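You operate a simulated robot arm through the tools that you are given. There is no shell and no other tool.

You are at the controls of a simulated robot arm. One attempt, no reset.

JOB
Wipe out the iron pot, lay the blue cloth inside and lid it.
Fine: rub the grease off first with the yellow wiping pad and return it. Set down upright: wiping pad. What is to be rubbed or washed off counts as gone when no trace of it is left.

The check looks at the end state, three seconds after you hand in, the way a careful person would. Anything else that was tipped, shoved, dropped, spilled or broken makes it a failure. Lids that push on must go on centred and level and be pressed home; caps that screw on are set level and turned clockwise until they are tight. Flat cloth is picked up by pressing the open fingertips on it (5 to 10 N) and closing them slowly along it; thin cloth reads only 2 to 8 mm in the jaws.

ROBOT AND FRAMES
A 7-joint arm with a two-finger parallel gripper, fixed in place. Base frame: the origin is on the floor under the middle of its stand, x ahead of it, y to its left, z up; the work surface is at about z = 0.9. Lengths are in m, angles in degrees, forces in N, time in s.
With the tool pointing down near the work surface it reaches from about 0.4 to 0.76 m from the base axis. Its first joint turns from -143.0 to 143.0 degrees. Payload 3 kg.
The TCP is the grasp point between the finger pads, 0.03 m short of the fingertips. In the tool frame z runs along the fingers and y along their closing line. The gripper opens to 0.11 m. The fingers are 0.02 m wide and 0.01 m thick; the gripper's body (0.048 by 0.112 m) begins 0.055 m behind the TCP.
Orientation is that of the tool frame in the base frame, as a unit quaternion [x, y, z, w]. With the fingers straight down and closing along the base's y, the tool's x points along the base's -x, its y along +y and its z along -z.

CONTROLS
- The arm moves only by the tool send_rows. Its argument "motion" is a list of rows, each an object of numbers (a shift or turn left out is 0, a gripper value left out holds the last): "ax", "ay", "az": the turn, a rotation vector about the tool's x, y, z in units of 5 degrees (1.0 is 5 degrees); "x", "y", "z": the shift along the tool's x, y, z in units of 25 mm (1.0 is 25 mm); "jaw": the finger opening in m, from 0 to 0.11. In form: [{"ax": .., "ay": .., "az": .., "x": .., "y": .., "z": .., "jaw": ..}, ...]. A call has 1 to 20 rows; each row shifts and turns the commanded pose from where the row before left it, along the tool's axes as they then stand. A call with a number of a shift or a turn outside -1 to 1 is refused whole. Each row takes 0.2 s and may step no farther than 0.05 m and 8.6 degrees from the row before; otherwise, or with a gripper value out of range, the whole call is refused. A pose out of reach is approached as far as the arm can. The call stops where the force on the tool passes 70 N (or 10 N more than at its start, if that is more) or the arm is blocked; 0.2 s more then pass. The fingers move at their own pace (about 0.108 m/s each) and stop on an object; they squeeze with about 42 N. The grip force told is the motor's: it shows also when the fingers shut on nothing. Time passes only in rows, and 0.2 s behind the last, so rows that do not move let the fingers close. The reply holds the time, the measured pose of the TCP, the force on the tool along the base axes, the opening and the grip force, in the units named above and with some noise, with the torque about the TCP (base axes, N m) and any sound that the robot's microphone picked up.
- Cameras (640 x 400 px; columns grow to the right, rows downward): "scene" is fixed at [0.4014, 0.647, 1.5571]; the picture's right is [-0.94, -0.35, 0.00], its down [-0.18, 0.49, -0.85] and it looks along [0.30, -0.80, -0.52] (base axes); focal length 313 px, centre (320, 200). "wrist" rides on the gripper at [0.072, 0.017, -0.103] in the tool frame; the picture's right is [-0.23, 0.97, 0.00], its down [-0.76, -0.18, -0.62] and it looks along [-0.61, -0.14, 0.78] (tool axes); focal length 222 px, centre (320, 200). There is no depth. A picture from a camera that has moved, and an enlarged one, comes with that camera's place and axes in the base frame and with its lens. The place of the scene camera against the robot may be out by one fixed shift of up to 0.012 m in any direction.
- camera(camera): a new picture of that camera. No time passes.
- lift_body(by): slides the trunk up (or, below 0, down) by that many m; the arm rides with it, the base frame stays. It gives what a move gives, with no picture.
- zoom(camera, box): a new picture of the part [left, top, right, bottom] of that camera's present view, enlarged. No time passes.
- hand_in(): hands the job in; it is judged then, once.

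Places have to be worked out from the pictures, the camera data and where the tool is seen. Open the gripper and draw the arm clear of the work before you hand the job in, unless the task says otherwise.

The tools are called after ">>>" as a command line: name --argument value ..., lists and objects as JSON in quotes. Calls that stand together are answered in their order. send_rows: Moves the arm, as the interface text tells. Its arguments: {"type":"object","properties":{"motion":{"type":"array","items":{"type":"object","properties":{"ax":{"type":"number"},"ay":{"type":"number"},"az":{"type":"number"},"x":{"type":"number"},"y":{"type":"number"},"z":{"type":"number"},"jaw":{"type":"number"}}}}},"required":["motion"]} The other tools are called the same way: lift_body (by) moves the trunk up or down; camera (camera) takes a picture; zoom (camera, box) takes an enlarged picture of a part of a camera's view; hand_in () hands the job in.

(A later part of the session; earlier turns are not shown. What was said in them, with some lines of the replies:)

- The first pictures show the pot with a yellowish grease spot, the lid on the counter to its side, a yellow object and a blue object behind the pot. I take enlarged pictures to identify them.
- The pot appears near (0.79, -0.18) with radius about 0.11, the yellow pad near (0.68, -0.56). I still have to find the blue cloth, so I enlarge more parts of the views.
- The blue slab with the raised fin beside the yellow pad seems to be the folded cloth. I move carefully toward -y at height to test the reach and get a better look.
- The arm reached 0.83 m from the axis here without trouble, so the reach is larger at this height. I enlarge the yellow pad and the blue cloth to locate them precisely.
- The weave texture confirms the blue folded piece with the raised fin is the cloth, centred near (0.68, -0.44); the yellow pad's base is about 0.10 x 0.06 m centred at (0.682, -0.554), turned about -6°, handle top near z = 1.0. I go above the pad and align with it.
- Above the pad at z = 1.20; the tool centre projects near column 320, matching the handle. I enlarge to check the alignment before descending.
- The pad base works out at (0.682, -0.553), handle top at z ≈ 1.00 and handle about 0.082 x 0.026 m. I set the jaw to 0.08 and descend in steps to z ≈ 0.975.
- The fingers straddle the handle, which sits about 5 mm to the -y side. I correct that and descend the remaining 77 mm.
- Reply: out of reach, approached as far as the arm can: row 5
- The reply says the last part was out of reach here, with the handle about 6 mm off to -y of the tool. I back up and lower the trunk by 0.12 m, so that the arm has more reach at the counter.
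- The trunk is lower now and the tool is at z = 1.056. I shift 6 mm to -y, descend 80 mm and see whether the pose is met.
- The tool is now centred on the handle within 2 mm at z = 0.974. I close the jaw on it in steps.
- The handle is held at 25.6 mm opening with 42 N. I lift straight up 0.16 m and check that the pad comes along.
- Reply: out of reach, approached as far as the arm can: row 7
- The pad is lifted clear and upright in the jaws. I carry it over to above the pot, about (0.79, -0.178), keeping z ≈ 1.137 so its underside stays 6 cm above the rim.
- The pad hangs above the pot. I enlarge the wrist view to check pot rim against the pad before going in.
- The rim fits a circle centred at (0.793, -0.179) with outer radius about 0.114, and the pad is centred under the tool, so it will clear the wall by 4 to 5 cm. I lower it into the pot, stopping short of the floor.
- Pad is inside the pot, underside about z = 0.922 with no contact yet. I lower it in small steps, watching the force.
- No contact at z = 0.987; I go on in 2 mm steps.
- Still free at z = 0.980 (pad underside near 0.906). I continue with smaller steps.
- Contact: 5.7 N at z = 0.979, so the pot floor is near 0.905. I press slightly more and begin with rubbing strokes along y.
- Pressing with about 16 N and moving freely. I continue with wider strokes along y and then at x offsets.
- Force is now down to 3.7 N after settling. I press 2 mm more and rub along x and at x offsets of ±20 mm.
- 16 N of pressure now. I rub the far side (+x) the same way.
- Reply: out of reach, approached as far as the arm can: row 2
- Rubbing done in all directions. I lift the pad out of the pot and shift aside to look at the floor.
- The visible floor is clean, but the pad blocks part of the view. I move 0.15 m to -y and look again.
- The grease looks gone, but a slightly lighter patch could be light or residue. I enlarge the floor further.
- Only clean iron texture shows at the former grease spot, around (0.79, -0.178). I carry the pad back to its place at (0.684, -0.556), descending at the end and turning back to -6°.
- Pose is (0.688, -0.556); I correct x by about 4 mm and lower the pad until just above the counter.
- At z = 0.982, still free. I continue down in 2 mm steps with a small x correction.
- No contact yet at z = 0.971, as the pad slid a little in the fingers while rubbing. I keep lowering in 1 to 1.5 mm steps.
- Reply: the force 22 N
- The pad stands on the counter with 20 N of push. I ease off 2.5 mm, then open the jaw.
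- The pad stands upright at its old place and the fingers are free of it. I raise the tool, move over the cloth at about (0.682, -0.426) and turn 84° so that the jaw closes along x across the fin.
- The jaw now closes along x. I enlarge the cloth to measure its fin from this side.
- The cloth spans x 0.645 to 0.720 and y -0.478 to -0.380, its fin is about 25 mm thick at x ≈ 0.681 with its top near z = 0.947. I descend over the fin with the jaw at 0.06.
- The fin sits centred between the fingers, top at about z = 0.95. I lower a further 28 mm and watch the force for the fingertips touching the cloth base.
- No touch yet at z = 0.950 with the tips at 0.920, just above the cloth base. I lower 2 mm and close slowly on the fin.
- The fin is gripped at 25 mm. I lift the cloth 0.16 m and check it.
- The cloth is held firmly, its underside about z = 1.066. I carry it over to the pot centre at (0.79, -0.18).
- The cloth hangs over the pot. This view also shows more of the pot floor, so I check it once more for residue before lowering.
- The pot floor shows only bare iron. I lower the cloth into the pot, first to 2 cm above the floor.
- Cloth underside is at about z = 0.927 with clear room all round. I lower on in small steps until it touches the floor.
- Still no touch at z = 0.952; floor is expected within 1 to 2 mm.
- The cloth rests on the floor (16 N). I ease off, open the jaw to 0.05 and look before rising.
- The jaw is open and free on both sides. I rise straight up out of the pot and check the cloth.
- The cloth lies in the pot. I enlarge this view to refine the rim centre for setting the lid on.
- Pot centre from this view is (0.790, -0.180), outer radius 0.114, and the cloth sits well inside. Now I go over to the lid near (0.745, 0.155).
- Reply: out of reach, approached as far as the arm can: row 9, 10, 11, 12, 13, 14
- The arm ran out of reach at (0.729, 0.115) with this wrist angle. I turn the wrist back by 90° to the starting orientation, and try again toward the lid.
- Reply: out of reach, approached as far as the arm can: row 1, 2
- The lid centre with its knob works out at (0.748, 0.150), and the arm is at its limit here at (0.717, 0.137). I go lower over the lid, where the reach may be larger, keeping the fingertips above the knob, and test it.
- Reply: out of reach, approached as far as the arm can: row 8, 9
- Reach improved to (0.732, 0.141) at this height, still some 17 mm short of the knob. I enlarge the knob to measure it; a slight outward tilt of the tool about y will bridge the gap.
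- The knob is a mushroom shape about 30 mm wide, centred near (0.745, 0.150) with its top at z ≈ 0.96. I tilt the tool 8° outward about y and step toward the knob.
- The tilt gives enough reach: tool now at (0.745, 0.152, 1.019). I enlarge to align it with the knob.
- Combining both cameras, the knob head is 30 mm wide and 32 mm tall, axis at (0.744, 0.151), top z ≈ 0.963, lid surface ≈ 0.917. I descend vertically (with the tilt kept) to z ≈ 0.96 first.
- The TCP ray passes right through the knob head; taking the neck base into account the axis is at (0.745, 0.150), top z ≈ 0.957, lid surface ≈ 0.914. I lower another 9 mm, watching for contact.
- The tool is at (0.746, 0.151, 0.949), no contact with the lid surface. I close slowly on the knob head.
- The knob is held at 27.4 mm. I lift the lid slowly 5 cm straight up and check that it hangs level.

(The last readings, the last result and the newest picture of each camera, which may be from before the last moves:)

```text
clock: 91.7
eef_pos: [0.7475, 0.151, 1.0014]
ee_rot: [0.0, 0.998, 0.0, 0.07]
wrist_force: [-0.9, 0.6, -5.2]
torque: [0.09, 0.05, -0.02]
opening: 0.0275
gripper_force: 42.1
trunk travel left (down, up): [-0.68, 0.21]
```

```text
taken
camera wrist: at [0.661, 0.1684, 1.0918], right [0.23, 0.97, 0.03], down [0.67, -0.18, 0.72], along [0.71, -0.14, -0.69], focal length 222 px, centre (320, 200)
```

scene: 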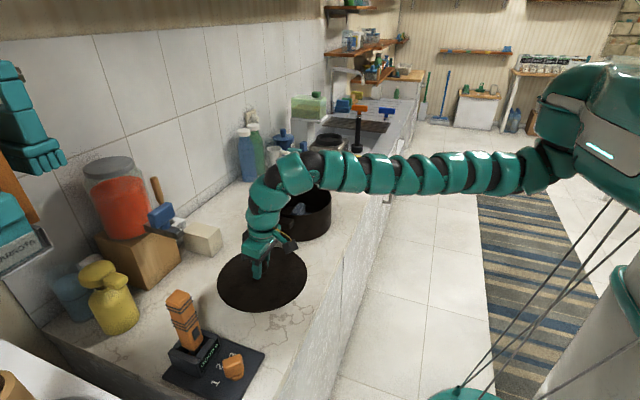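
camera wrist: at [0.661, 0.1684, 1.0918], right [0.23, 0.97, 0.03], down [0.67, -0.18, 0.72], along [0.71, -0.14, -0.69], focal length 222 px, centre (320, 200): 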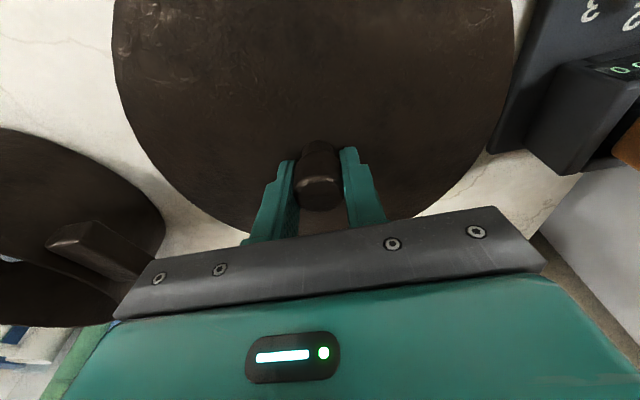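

The lid is in the air (about 5 N weight). I enlarge to judge its level and clearance.

>>> zoom --camera "scene" --box '[200, 170, 340, 330]'

>>> zoom --camera "wrist" --box '[100, 0, 540, 240]'

```text
2.50 times, centred on (270, 250) of scene
camera zoom: at [0.4014, 0.647, 1.5571], right [-0.94, -0.35, 0.0], down [-0.18, 0.49, -0.85], along [0.3, -0.8, -0.52], focal length 782 px, centre (445, 75)
```

zoom: 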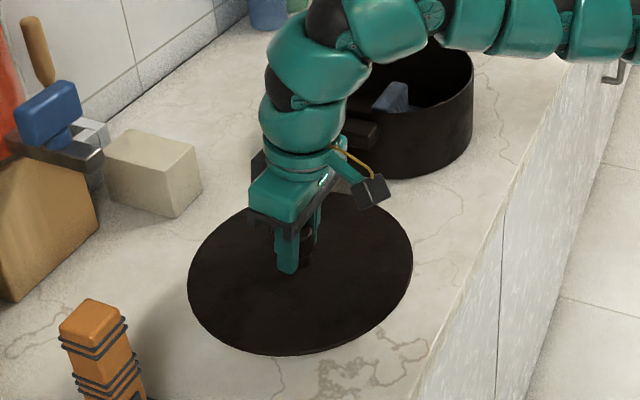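

```text
1.45 times, centred on (320, 120) of wrist
camera zoom: at [0.661, 0.1684, 1.0918], right [0.23, 0.97, 0.03], down [0.67, -0.18, 0.72], along [0.71, -0.14, -0.69], focal length 323 px, centre (320, 316)
```

zoom: 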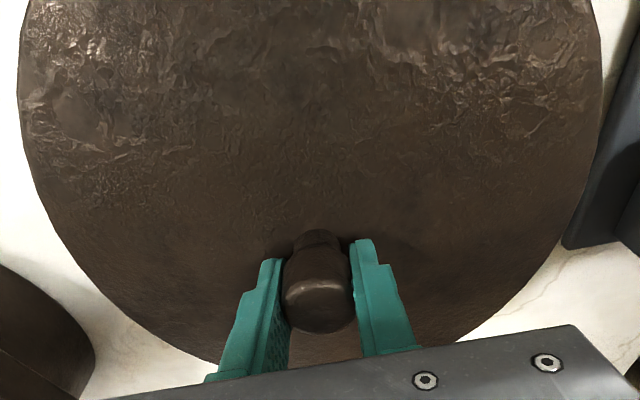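

The lid's edge fits a level circle of radius 0.115 around the tool, so it hangs level. I raise it to z ≈ 1.105 and carry it toward the pot centre.

>>> send_rows --motion '[{"z": -0.99, "x": -0.138}, {"z": -0.99, "x": -0.138}, {"z": -0.99, "x": -0.138}, {"z": -0.99, "x": -0.138}, {"z": -0.2, "x": -0.028}, {}, {}]'

>>> send_rows --motion '[{"y": -0.946, "x": -0.12, "z": 0.017}, {"y": -0.946, "x": -0.12, "z": 0.017}, {"y": -0.946, "x": -0.12, "z": 0.017}, {"y": -0.946, "x": -0.12, "z": 0.017}, {"y": -0.946, "x": -0.12, "z": 0.017}, {"y": -0.946, "x": -0.12, "z": 0.017}, {"y": -0.946, "x": -0.12, "z": 0.017}, {"y": -0.946, "x": -0.12, "z": 0.017}, {"y": -0.946, "x": -0.12, "z": 0.017}, {"y": -0.946, "x": -0.12, "z": 0.017}, {"y": -0.946, "x": -0.12, "z": 0.017}, {"y": -0.946, "x": -0.12, "z": 0.017}, {}, {}]'

>>> camera --camera "scene"

>>> camera --camera "wrist"

```text
clock: 93.3
eef_pos: [0.7468, 0.1507, 1.1065]
ee_rot: [-0.001, 0.998, 0.001, 0.07]
wrist_force: [0.4, 0.2, -4.6]
torque: [0.1, 0.03, 0.03]
opening: 0.0273
gripper_force: 41.7
trunk travel left (down, up): [-0.68, 0.21]
```

```text
clock: 96.3
eef_pos: [0.7815, -0.1346, 1.1085]
ee_rot: [0.0, 0.998, 0.0, 0.07]
wrist_force: [-0.2, -0.7, -4.7]
torque: [-0.08, -0.04, 0.02]
opening: 0.0271
gripper_force: 41.9
trunk travel left (down, up): [-0.68, 0.21]
```

```text
taken
```

scene: 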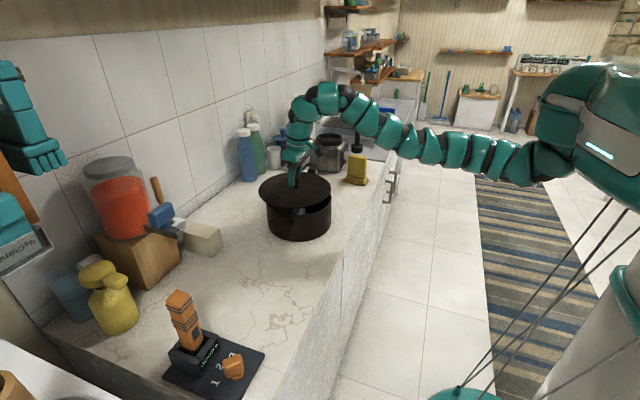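

```text
taken
camera wrist: at [0.6952, -0.1166, 1.1991], right [0.23, 0.97, 0.03], down [0.67, -0.18, 0.72], along [0.71, -0.14, -0.69], focal length 222 px, centre (320, 200)
```

wrist: 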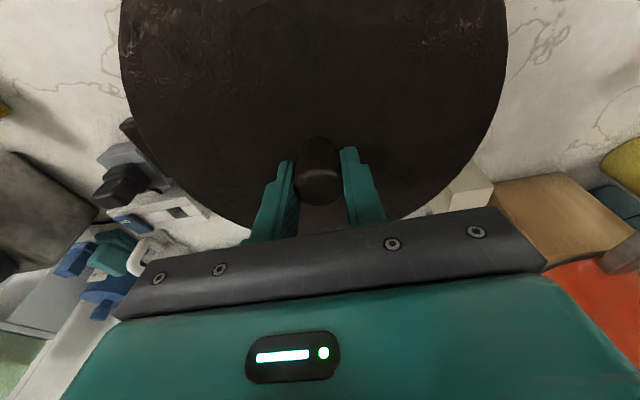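

The lid is close to the pot; I shift the remaining 46 mm in y and 10 mm in x and lower it to about 2 cm above the rim for an alignment check.

>>> send_rows --motion '[{"y": -0.93, "x": -0.2, "z": 0.028}, {"y": -0.93, "x": -0.2, "z": 0.028}, {}, {"z": 0.8, "x": 0.11}, {"z": 0.8, "x": 0.11}, {}, {}]'

>>> zoom --camera "scene" --box '[240, 130, 360, 250]'

>>> camera --camera "wrist"

```text
clock: 97.9
eef_pos: [0.7925, -0.1791, 1.0698]
ee_rot: [-0.001, 0.998, 0.0, 0.071]
wrist_force: [0.3, -0.1, -4.4]
torque: [0.09, -0.02, -0.01]
opening: 0.0275
gripper_force: 42.2
trunk travel left (down, up): [-0.68, 0.21]
```

```text
3.33 times, centred on (300, 190) of scene
camera zoom: at [0.4014, 0.647, 1.5571], right [-0.94, -0.35, 0.0], down [-0.18, 0.49, -0.85], along [0.3, -0.8, -0.52], focal length 1043 px, centre (387, 233)
```

zoom: 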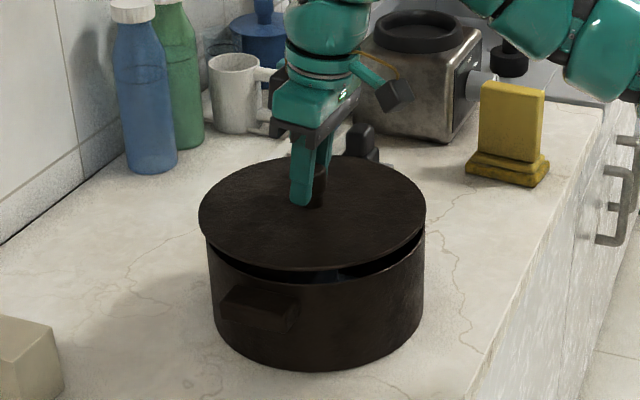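

```text
taken
camera wrist: at [0.7067, -0.161, 1.1601], right [0.23, 0.97, 0.03], down [0.67, -0.18, 0.72], along [0.71, -0.14, -0.69], focal length 222 px, centre (320, 200)
```

wrist: 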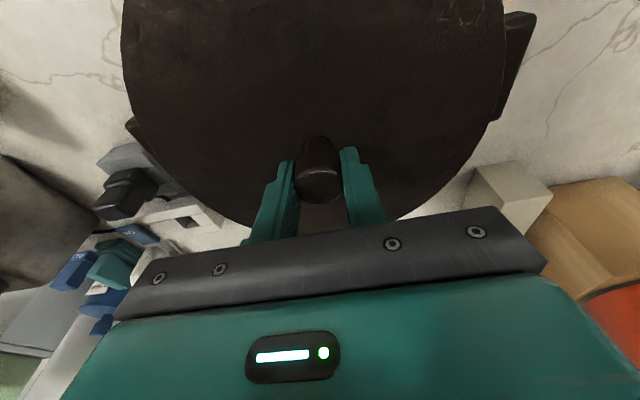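

Comparing columns, lid and pot are aligned across the view within 1 mm, and re-triangulating my pot views puts the rim at z ≈ 1.005, centre (0.790, -0.178). I lower a further 10 mm to compare the edges with a small gap.

>>> send_rows --motion '[{"z": 0.2, "x": 0.028}, {"z": 0.18, "x": 0.025}, {}, {}]'

>>> zoom --camera "scene" --box '[255, 165, 345, 245]'

>>> zoom --camera "wrist" --box '[100, 0, 540, 240]'

```text
clock: 98.9
eef_pos: [0.7928, -0.1795, 1.0581]
ee_rot: [0.0, 0.998, 0.0, 0.07]
wrist_force: [-5.0, -0.6, 0.9]
torque: [-0.15, -0.16, 0.0]
opening: 0.0273
gripper_force: 42.4
trunk travel left (down, up): [-0.68, 0.21]
```

```text
5.00 times, centred on (300, 205) of scene
camera zoom: at [0.4014, 0.647, 1.5571], right [-0.94, -0.35, 0.0], down [-0.18, 0.49, -0.85], along [0.3, -0.8, -0.52], focal length 1564 px, centre (420, 175)
```

zoom: 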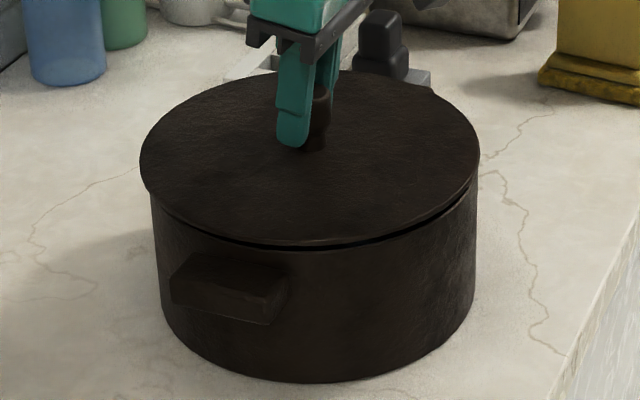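

```text
1.45 times, centred on (320, 120) of wrist
camera zoom: at [0.7062, -0.1617, 1.1495], right [0.23, 0.97, 0.03], down [0.67, -0.18, 0.72], along [0.71, -0.14, -0.69], focal length 323 px, centre (320, 316)
```

zoom: 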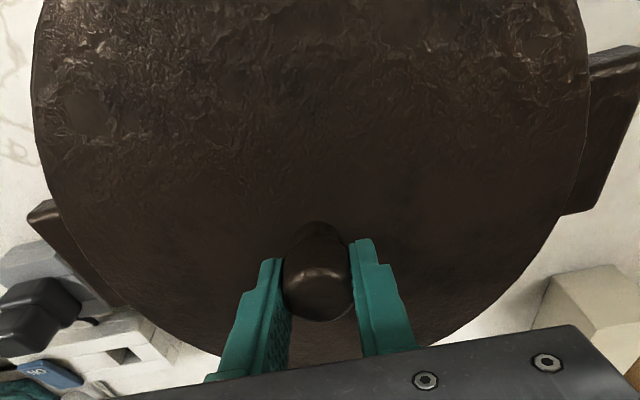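

The lid just touches: 5 N back along x, so one side (+x) meets the rim first. I enlarge the edge from several parts to see gap and offset.

>>> zoom --camera "scene" --box '[270, 185, 340, 220]'

>>> zoom --camera "scene" --box '[258, 180, 298, 220]'

>>> zoom --camera "scene" --box '[303, 170, 343, 210]'

```text
9.14 times, centred on (305, 202) of scene
camera zoom: at [0.4014, 0.647, 1.5571], right [-0.94, -0.35, 0.0], down [-0.18, 0.49, -0.85], along [0.3, -0.8, -0.52], focal length 2861 px, centre (457, 177)
```

zoom: 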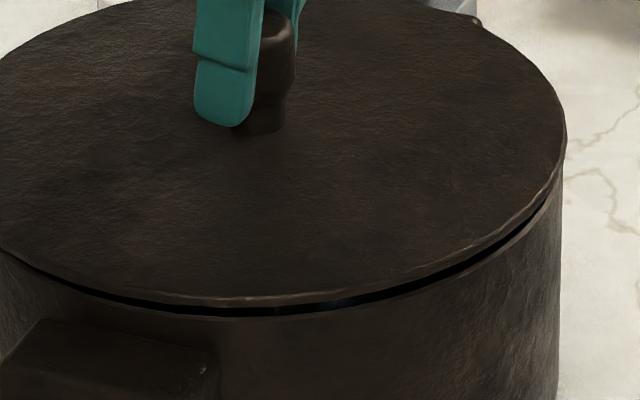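

```text
10.00 times, centred on (278, 200) of scene
camera zoom: at [0.4014, 0.647, 1.5571], right [-0.94, -0.35, 0.0], down [-0.18, 0.49, -0.85], along [0.3, -0.8, -0.52], focal length 3129 px, centre (740, 200)
```

zoom: 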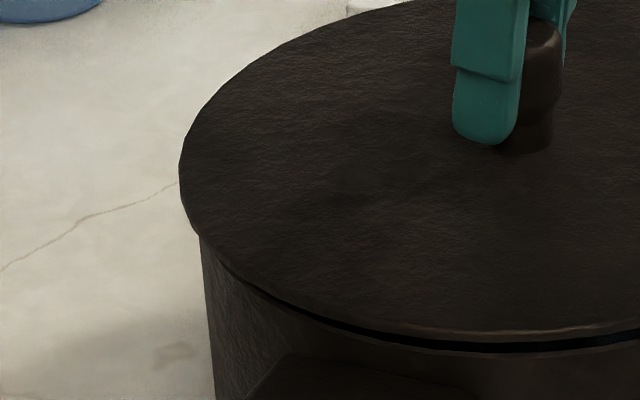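

```text
10.00 times, centred on (323, 190) of scene
camera zoom: at [0.4014, 0.647, 1.5571], right [-0.94, -0.35, 0.0], down [-0.18, 0.49, -0.85], along [0.3, -0.8, -0.52], focal length 3129 px, centre (290, 300)
```

zoom: 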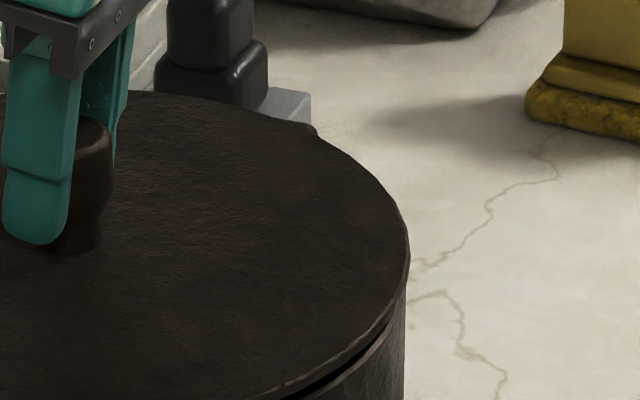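

The lid is level with about a 6 mm gap, but sits about 2 mm too far toward +x, so its inner lip seems to touch the rim there. I lift 3 mm, shift 2.5 mm toward -x and lower again.

>>> send_rows --motion '[{"z": -0.12, "x": -0.017}, {"x": 0.1, "z": -0.014}, {}, {"z": 0.12, "x": 0.017}, {}]'

```text
clock: 100.1
eef_pos: [0.7905, -0.1775, 1.0574]
ee_rot: [0.0, 0.998, 0.0, 0.069]
wrist_force: [-0.7, 0.9, -3.3]
torque: [0.13, 0.03, -0.03]
opening: 0.0273
gripper_force: 41.9
trunk travel left (down, up): [-0.68, 0.21]
```

Now it is nearly free at the same height (forces near zero sideways). I lower in 1.5 mm steps.

>>> send_rows --motion '[{"z": 0.06, "x": 0.008}, {}]'

>>> send_rows --motion '[{"z": 0.06, "x": 0.008}, {}]'

```text
clock: 100.7
eef_pos: [0.7912, -0.1792, 1.0555]
ee_rot: [0.0, 0.998, 0.0, 0.069]
wrist_force: [-0.2, -0.1, -5.7]
torque: [0.11, -0.01, 0.0]
opening: 0.0277
gripper_force: 42.3
trunk travel left (down, up): [-0.68, 0.21]
```

```text
clock: 101.3
eef_pos: [0.7896, -0.1787, 1.0554]
ee_rot: [-0.001, 0.998, 0.0, 0.069]
wrist_force: [-0.4, 0.2, -4.2]
torque: [0.04, -0.01, -0.01]
opening: 0.027
gripper_force: 42.0
trunk travel left (down, up): [-0.68, 0.21]
```

The lid goes down freely now (full weight still on the tool). I continue lowering step by step.

>>> send_rows --motion '[{"z": 0.06, "x": 0.008}, {}]'

>>> send_rows --motion '[{"z": 0.06, "x": 0.008}, {}]'

>>> zoom --camera "scene" --box '[270, 185, 340, 220]'

```text
clock: 101.9
eef_pos: [0.7899, -0.1781, 1.0527]
ee_rot: [0.001, 0.998, 0.0, 0.07]
wrist_force: [1.1, -0.8, 0.4]
torque: [-0.24, 0.43, 0.07]
opening: 0.0274
gripper_force: 41.9
trunk travel left (down, up): [-0.68, 0.21]
```

```text
clock: 102.5
eef_pos: [0.7906, -0.1789, 1.0529]
ee_rot: [0.0, 0.997, 0.0, 0.071]
wrist_force: [7.5, -2.3, 14.4]
torque: [0.51, 0.72, -0.04]
opening: 0.0272
gripper_force: 41.6
trunk travel left (down, up): [-0.68, 0.21]
```

```text
9.14 times, centred on (305, 202) of scene
camera zoom: at [0.4014, 0.647, 1.5571], right [-0.94, -0.35, 0.0], down [-0.18, 0.49, -0.85], along [0.3, -0.8, -0.52], focal length 2861 px, centre (457, 177)
```

zoom: 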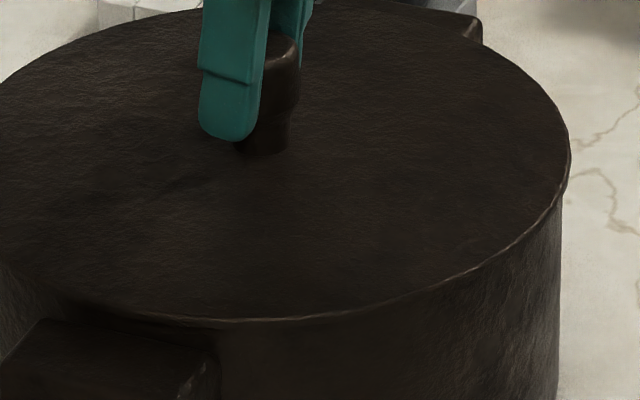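

The gap has closed all along the visible edge and the lid now bears on the rim (14 N up). I check the whole lid for level and centring before releasing.

>>> zoom --camera "scene" --box '[255, 165, 345, 245]'

>>> zoom --camera "scene" --box '[258, 180, 298, 220]'

>>> zoom --camera "scene" --box '[303, 170, 343, 210]'

>>> zoom --camera "wrist" --box '[100, 0, 540, 240]'

```text
5.00 times, centred on (300, 205) of scene
camera zoom: at [0.4014, 0.647, 1.5571], right [-0.94, -0.35, 0.0], down [-0.18, 0.49, -0.85], along [0.3, -0.8, -0.52], focal length 1564 px, centre (420, 175)
```

zoom: 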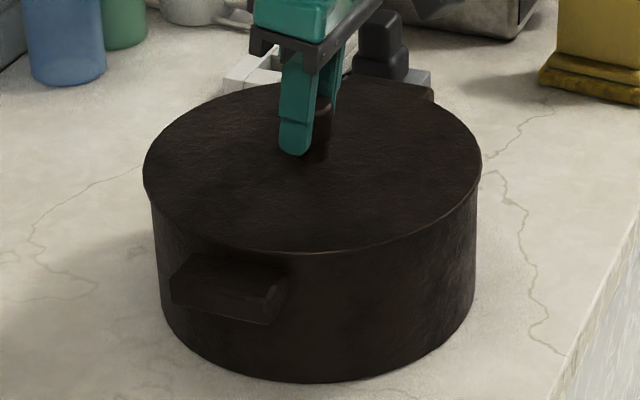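

```text
10.00 times, centred on (278, 200) of scene
camera zoom: at [0.4014, 0.647, 1.5571], right [-0.94, -0.35, 0.0], down [-0.18, 0.49, -0.85], along [0.3, -0.8, -0.52], focal length 3129 px, centre (740, 200)
```

zoom: 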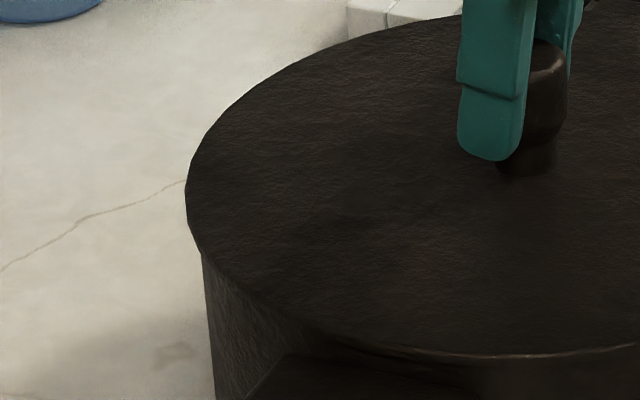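

```text
10.00 times, centred on (323, 190) of scene
camera zoom: at [0.4014, 0.647, 1.5571], right [-0.94, -0.35, 0.0], down [-0.18, 0.49, -0.85], along [0.3, -0.8, -0.52], focal length 3129 px, centre (290, 300)
```

zoom: 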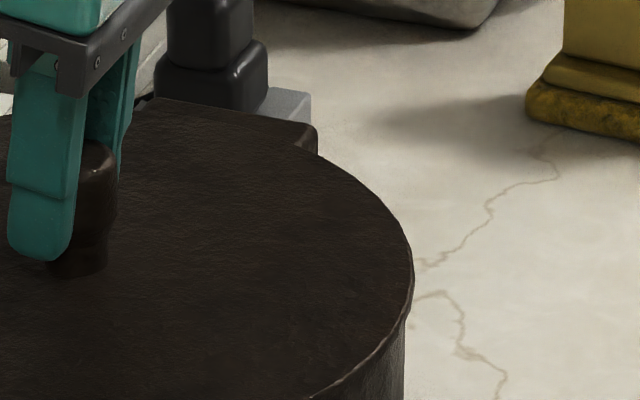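

```text
1.45 times, centred on (320, 120) of wrist
camera zoom: at [0.7039, -0.1609, 1.1438], right [0.23, 0.97, 0.03], down [0.66, -0.18, 0.73], along [0.71, -0.14, -0.69], focal length 323 px, centre (320, 316)
```

zoom: 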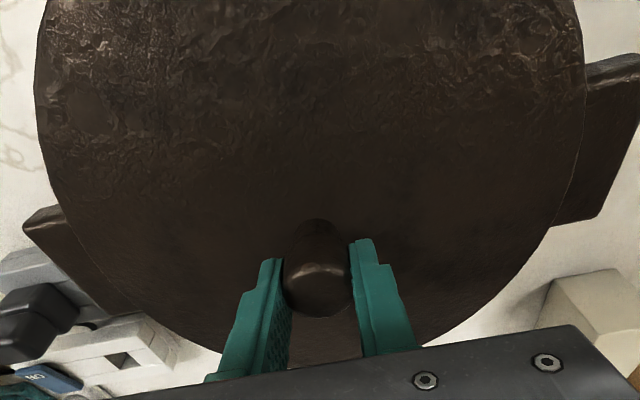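

The lid looks centred within 1 mm and closed around the near edge. I relieve the sideways force by 1 mm in +x and press a bit more to make sure it is home.

>>> send_rows --motion '[{"x": -0.04, "z": 0.005}, {"z": 0.06, "x": 0.008}, {"z": 0.05, "x": 0.007}, {}]'

>>> zoom --camera "scene" --box '[270, 185, 340, 220]'

```text
clock: 103.5
eef_pos: [0.7894, -0.1781, 1.0506]
ee_rot: [0.0, 0.997, 0.0, 0.071]
wrist_force: [3.2, -2.9, 27.6]
torque: [0.58, -0.1, -0.01]
opening: 0.0276
gripper_force: 42.7
trunk travel left (down, up): [-0.68, 0.21]
```

```text
9.14 times, centred on (305, 202) of scene
camera zoom: at [0.4014, 0.647, 1.5571], right [-0.94, -0.35, 0.0], down [-0.18, 0.49, -0.85], along [0.3, -0.8, -0.52], focal length 2861 px, centre (457, 177)
```

zoom: 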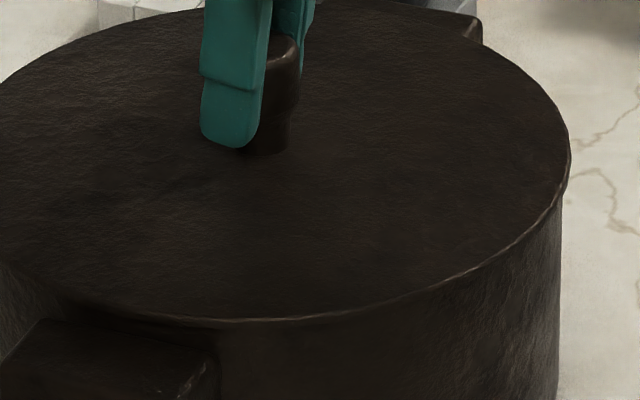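

The lid stayed put under 30 N while the fingers slipped slightly down the knob, so it is home. I ease off the push, then open the jaw.

>>> send_rows --motion '[{"z": -0.12, "x": -0.017}, {}, {"jaw": 0.033}, {"jaw": 0.045}, {"jaw": 0.06}, {"jaw": 0.08}, {}]'

>>> zoom --camera "scene" --box '[255, 165, 345, 245]'

>>> zoom --camera "wrist" --box '[200, 80, 440, 230]'

```text
clock: 105.1
eef_pos: [0.7915, -0.1778, 1.0525]
ee_rot: [0.0, 0.998, 0.0, 0.07]
wrist_force: [0.7, 0.0, 0.6]
torque: [0.01, 0.02, 0.01]
opening: 0.0799
gripper_force: 0.1
trunk travel left (down, up): [-0.68, 0.21]
```

```text
5.00 times, centred on (300, 205) of scene
camera zoom: at [0.4014, 0.647, 1.5571], right [-0.94, -0.35, 0.0], down [-0.18, 0.49, -0.85], along [0.3, -0.8, -0.52], focal length 1564 px, centre (420, 175)
```

zoom: 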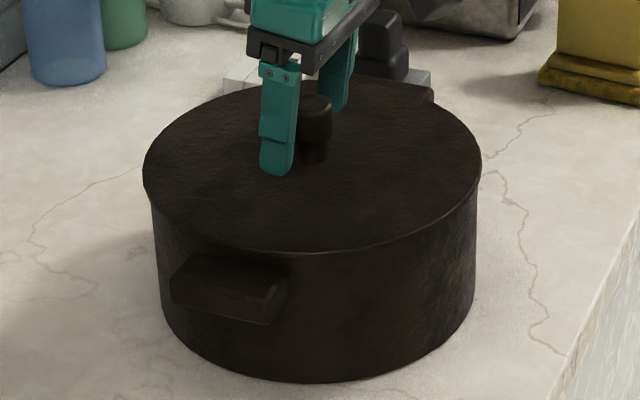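

```text
2.67 times, centred on (320, 155) of wrist
camera zoom: at [0.7058, -0.1608, 1.1428], right [0.23, 0.97, 0.03], down [0.67, -0.18, 0.72], along [0.71, -0.14, -0.69], focal length 592 px, centre (320, 320)
```

zoom: 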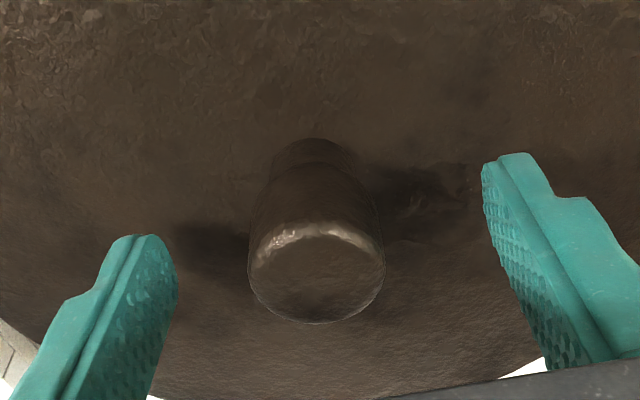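

The jaw is open around the knob. I rise straight up, undo the tilt and draw back toward the robot to view the lidded pot.

>>> send_rows --motion '[{"z": -0.99, "x": -0.138}, {"z": -0.99, "x": -0.138}, {"z": -0.99, "x": -0.138}, {"z": -0.99, "x": -0.138}, {"z": -0.99, "x": -0.138}, {"ay": 0.8}, {"ay": 0.8}, {"x": 1, "z": -0.5}, {"x": 1, "z": -0.5}, {"x": 1, "z": -0.5}, {"x": 1}, {"x": 1}, {"x": 1}, {}, {}]'

>>> camera --camera "wrist"

>>> camera --camera "scene"

```text
clock: 108.3
eef_pos: [0.6959, -0.1805, 1.1488]
ee_rot: [0.0, 0.999, 0.001, 0.035]
wrist_force: [0.6, 0.0, 0.6]
torque: [0.0, -0.01, 0.03]
opening: 0.0802
gripper_force: 0.1
out of reach, approached as far as the arm can: row 7, 8, 9, 10, 11, 12, 13
trunk travel left (down, up): [-0.68, 0.21]
```

```text
taken
camera wrist: at [0.6167, -0.1621, 1.2471], right [0.23, 0.97, 0.02], down [0.72, -0.18, 0.67], along [0.66, -0.14, -0.74], focal length 222 px, centre (320, 200)
```

wrist: 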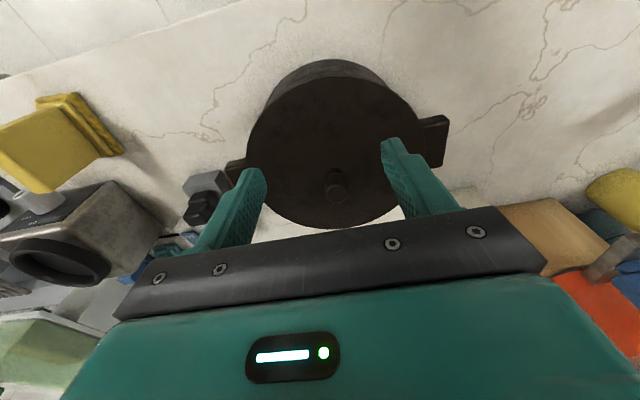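

```text
taken
```

scene: 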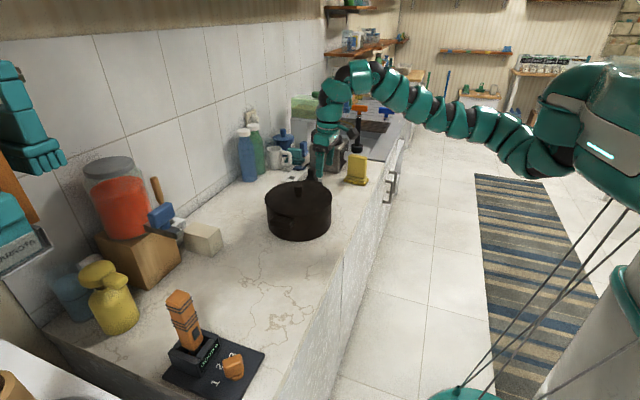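

The arm is clear of the pot. I enlarge both views to verify the lid from the robot side and the whole scene.

>>> zoom --camera "wrist" --box '[210, 40, 470, 240]'

>>> zoom --camera "scene" --box '[255, 165, 345, 245]'

>>> zoom --camera "scene" --box '[310, 100, 410, 210]'

```text
2.00 times, centred on (340, 140) of wrist
camera zoom: at [0.6167, -0.1621, 1.2471], right [0.23, 0.97, 0.02], down [0.72, -0.18, 0.67], along [0.66, -0.14, -0.74], focal length 444 px, centre (280, 320)
```

zoom: 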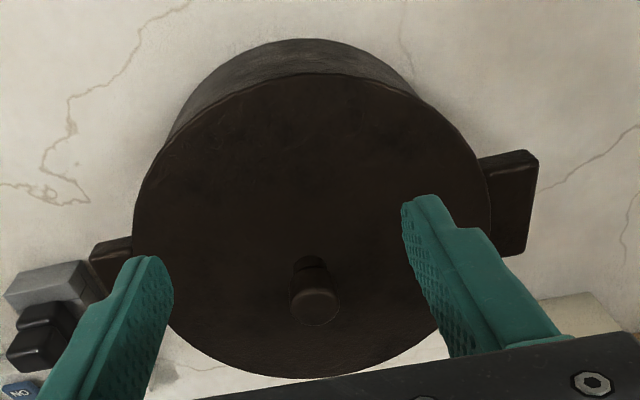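

```text
5.00 times, centred on (300, 205) of scene
camera zoom: at [0.4014, 0.647, 1.5571], right [-0.94, -0.35, 0.0], down [-0.18, 0.49, -0.85], along [0.3, -0.8, -0.52], focal length 1564 px, centre (420, 175)
```

zoom: 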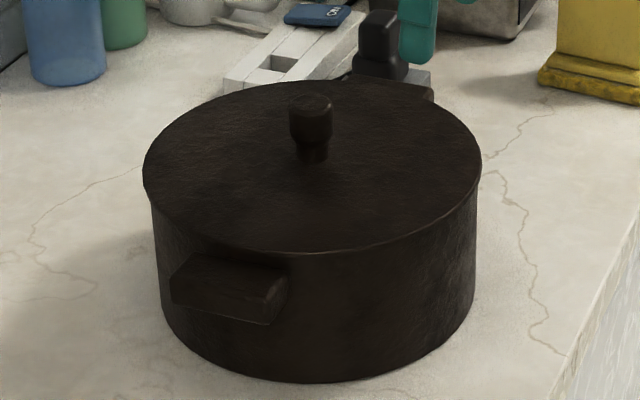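

```text
3.64 times, centred on (360, 155) of scene
camera zoom: at [0.4014, 0.647, 1.5571], right [-0.94, -0.35, 0.0], down [-0.18, 0.49, -0.85], along [0.3, -0.8, -0.52], focal length 1138 px, centre (174, 364)
```

zoom: 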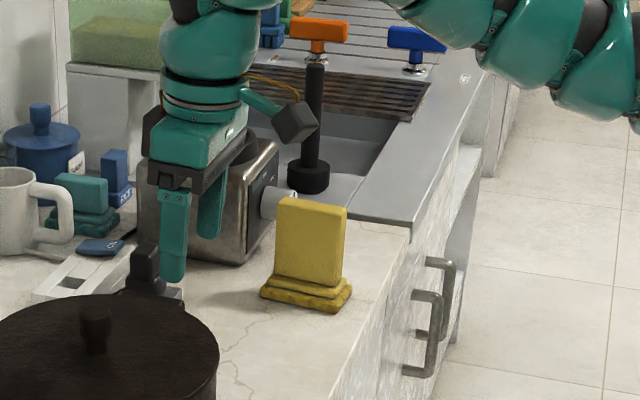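

The lid looks flush from both sides. I take close-ups of the lid edge from the robot side to be sure there is no gap.

>>> zoom --camera "wrist" --box '[240, 50, 350, 120]'

>>> zoom --camera "wrist" --box '[340, 50, 460, 130]'

>>> zoom --camera "scene" --box '[260, 195, 320, 225]'

```text
5.71 times, centred on (295, 85) of wrist
camera zoom: at [0.6167, -0.1621, 1.2471], right [0.23, 0.97, 0.02], down [0.72, -0.18, 0.67], along [0.66, -0.14, -0.74], focal length 1269 px, centre (463, 857)
```

zoom: 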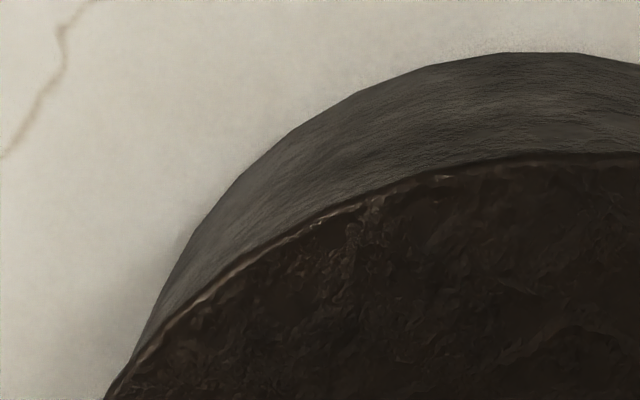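

```text
5.00 times, centred on (400, 90) of wrist
camera zoom: at [0.6167, -0.1621, 1.2471], right [0.23, 0.97, 0.02], down [0.72, -0.18, 0.67], along [0.66, -0.14, -0.74], focal length 1111 px, centre (-80, 750)
```

zoom: 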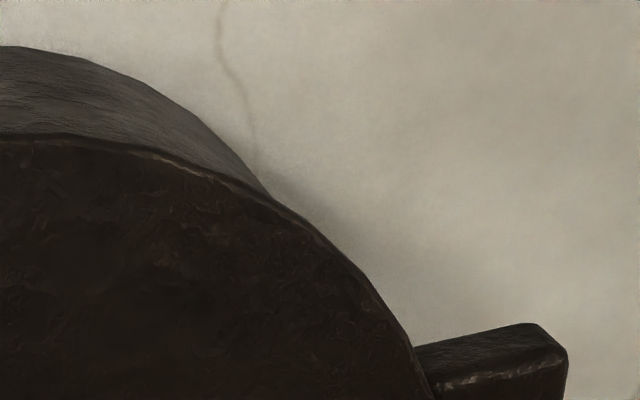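

```text
10.67 times, centred on (290, 210) of scene
camera zoom: at [0.4014, 0.647, 1.5571], right [-0.94, -0.35, 0.0], down [-0.18, 0.49, -0.85], along [0.3, -0.8, -0.52], focal length 3338 px, centre (640, 93)
```

zoom: 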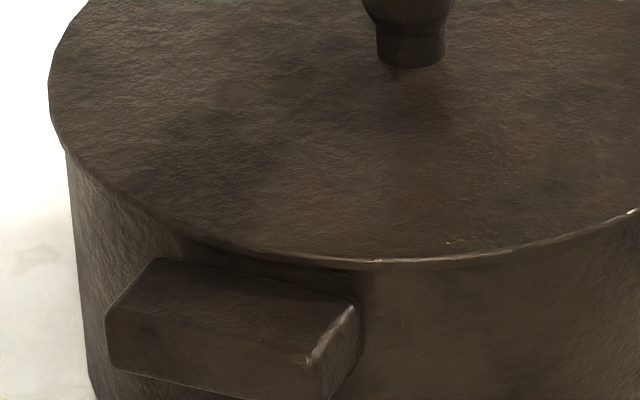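

The lid sits flush all round, the pad stands upright and nothing else has moved. I raise the trunk back, which lifts the arm clear, and open the gripper fully.

>>> lift_body --by 0.12

>>> send_rows --motion '[{"jaw": 0.11, "x": 0.5}, {"x": 0.5}, {"x": 0.5}, {"x": 0.5}, {}, {}]'

>>> camera --camera "scene"

>>> camera --camera "wrist"

```text
clock: 109.8
eef_pos: [0.6961, -0.1799, 1.2702]
ee_rot: [0.0, 0.999, 0.0, 0.035]
wrist_force: [-1.3, 0.2, -0.1]
torque: [0.01, 0.02, -0.01]
opening: 0.0799
gripper_force: 0.0
trunk travel left (down, up): [-0.8, 0.09]
```

```text
clock: 111.2
eef_pos: [0.695, -0.1806, 1.2702]
ee_rot: [-0.001, 0.999, 0.001, 0.035]
wrist_force: [0.5, -0.5, -0.6]
torque: [-0.01, -0.01, 0.02]
opening: 0.1099
gripper_force: 0.0
out of reach, approached as far as the arm can: row 1, 2, 3, 4
trunk travel left (down, up): [-0.8, 0.09]
```

```text
taken
```

scene: 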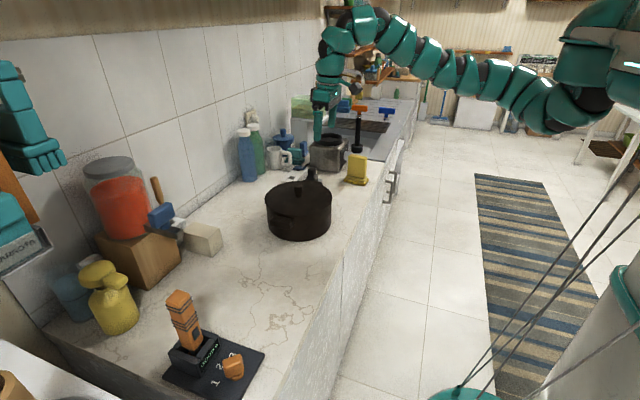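

```text
taken
camera wrist: at [0.6167, -0.162, 1.3671], right [0.23, 0.97, 0.02], down [0.72, -0.18, 0.67], along [0.66, -0.14, -0.74], focal length 222 px, centre (320, 200)
```

wrist: 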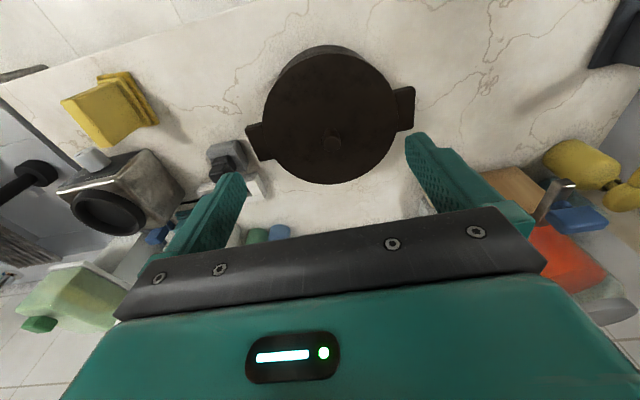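

The final pictures show the lid level and centred on the pot with the cloth inside, and the yellow pad standing upright at its place. The gripper is open and about 0.25 m above everything, so I hand the job in.

>>> hand_in

```text
The job is handed in.
```

I wiped the iron pot, laid the blue cloth inside, put the lid on and handed the job in. The result of the check has not come back.

- **Wiping:** I rubbed the grease off with the yellow pad using strokes in both directions at about 16 N. Close-ups of the pot floor afterwards showed only bare iron.
- **Yellow pad:** It stands upright back in its old place, within a few millimetres of where I picked it up.
- **Blue cloth:** It lies on the pot floor, well clear of the walls and the lid.
- **Lid:** It sits about 1 mm off centre and level. I pressed it down with roughly 30 N, and close-ups show no gap along the parts of the edge the cameras could see. On the first try it touched one side of the rim, so I lifted it slightly, shifted it 2.5 mm and lowered it again.

Nothing else on the counter was touched or appears to have moved. The gripper is open and about 0.25 m above the pot. When I tried to draw the arm further back it reported being out of reach, so it stayed at that position.
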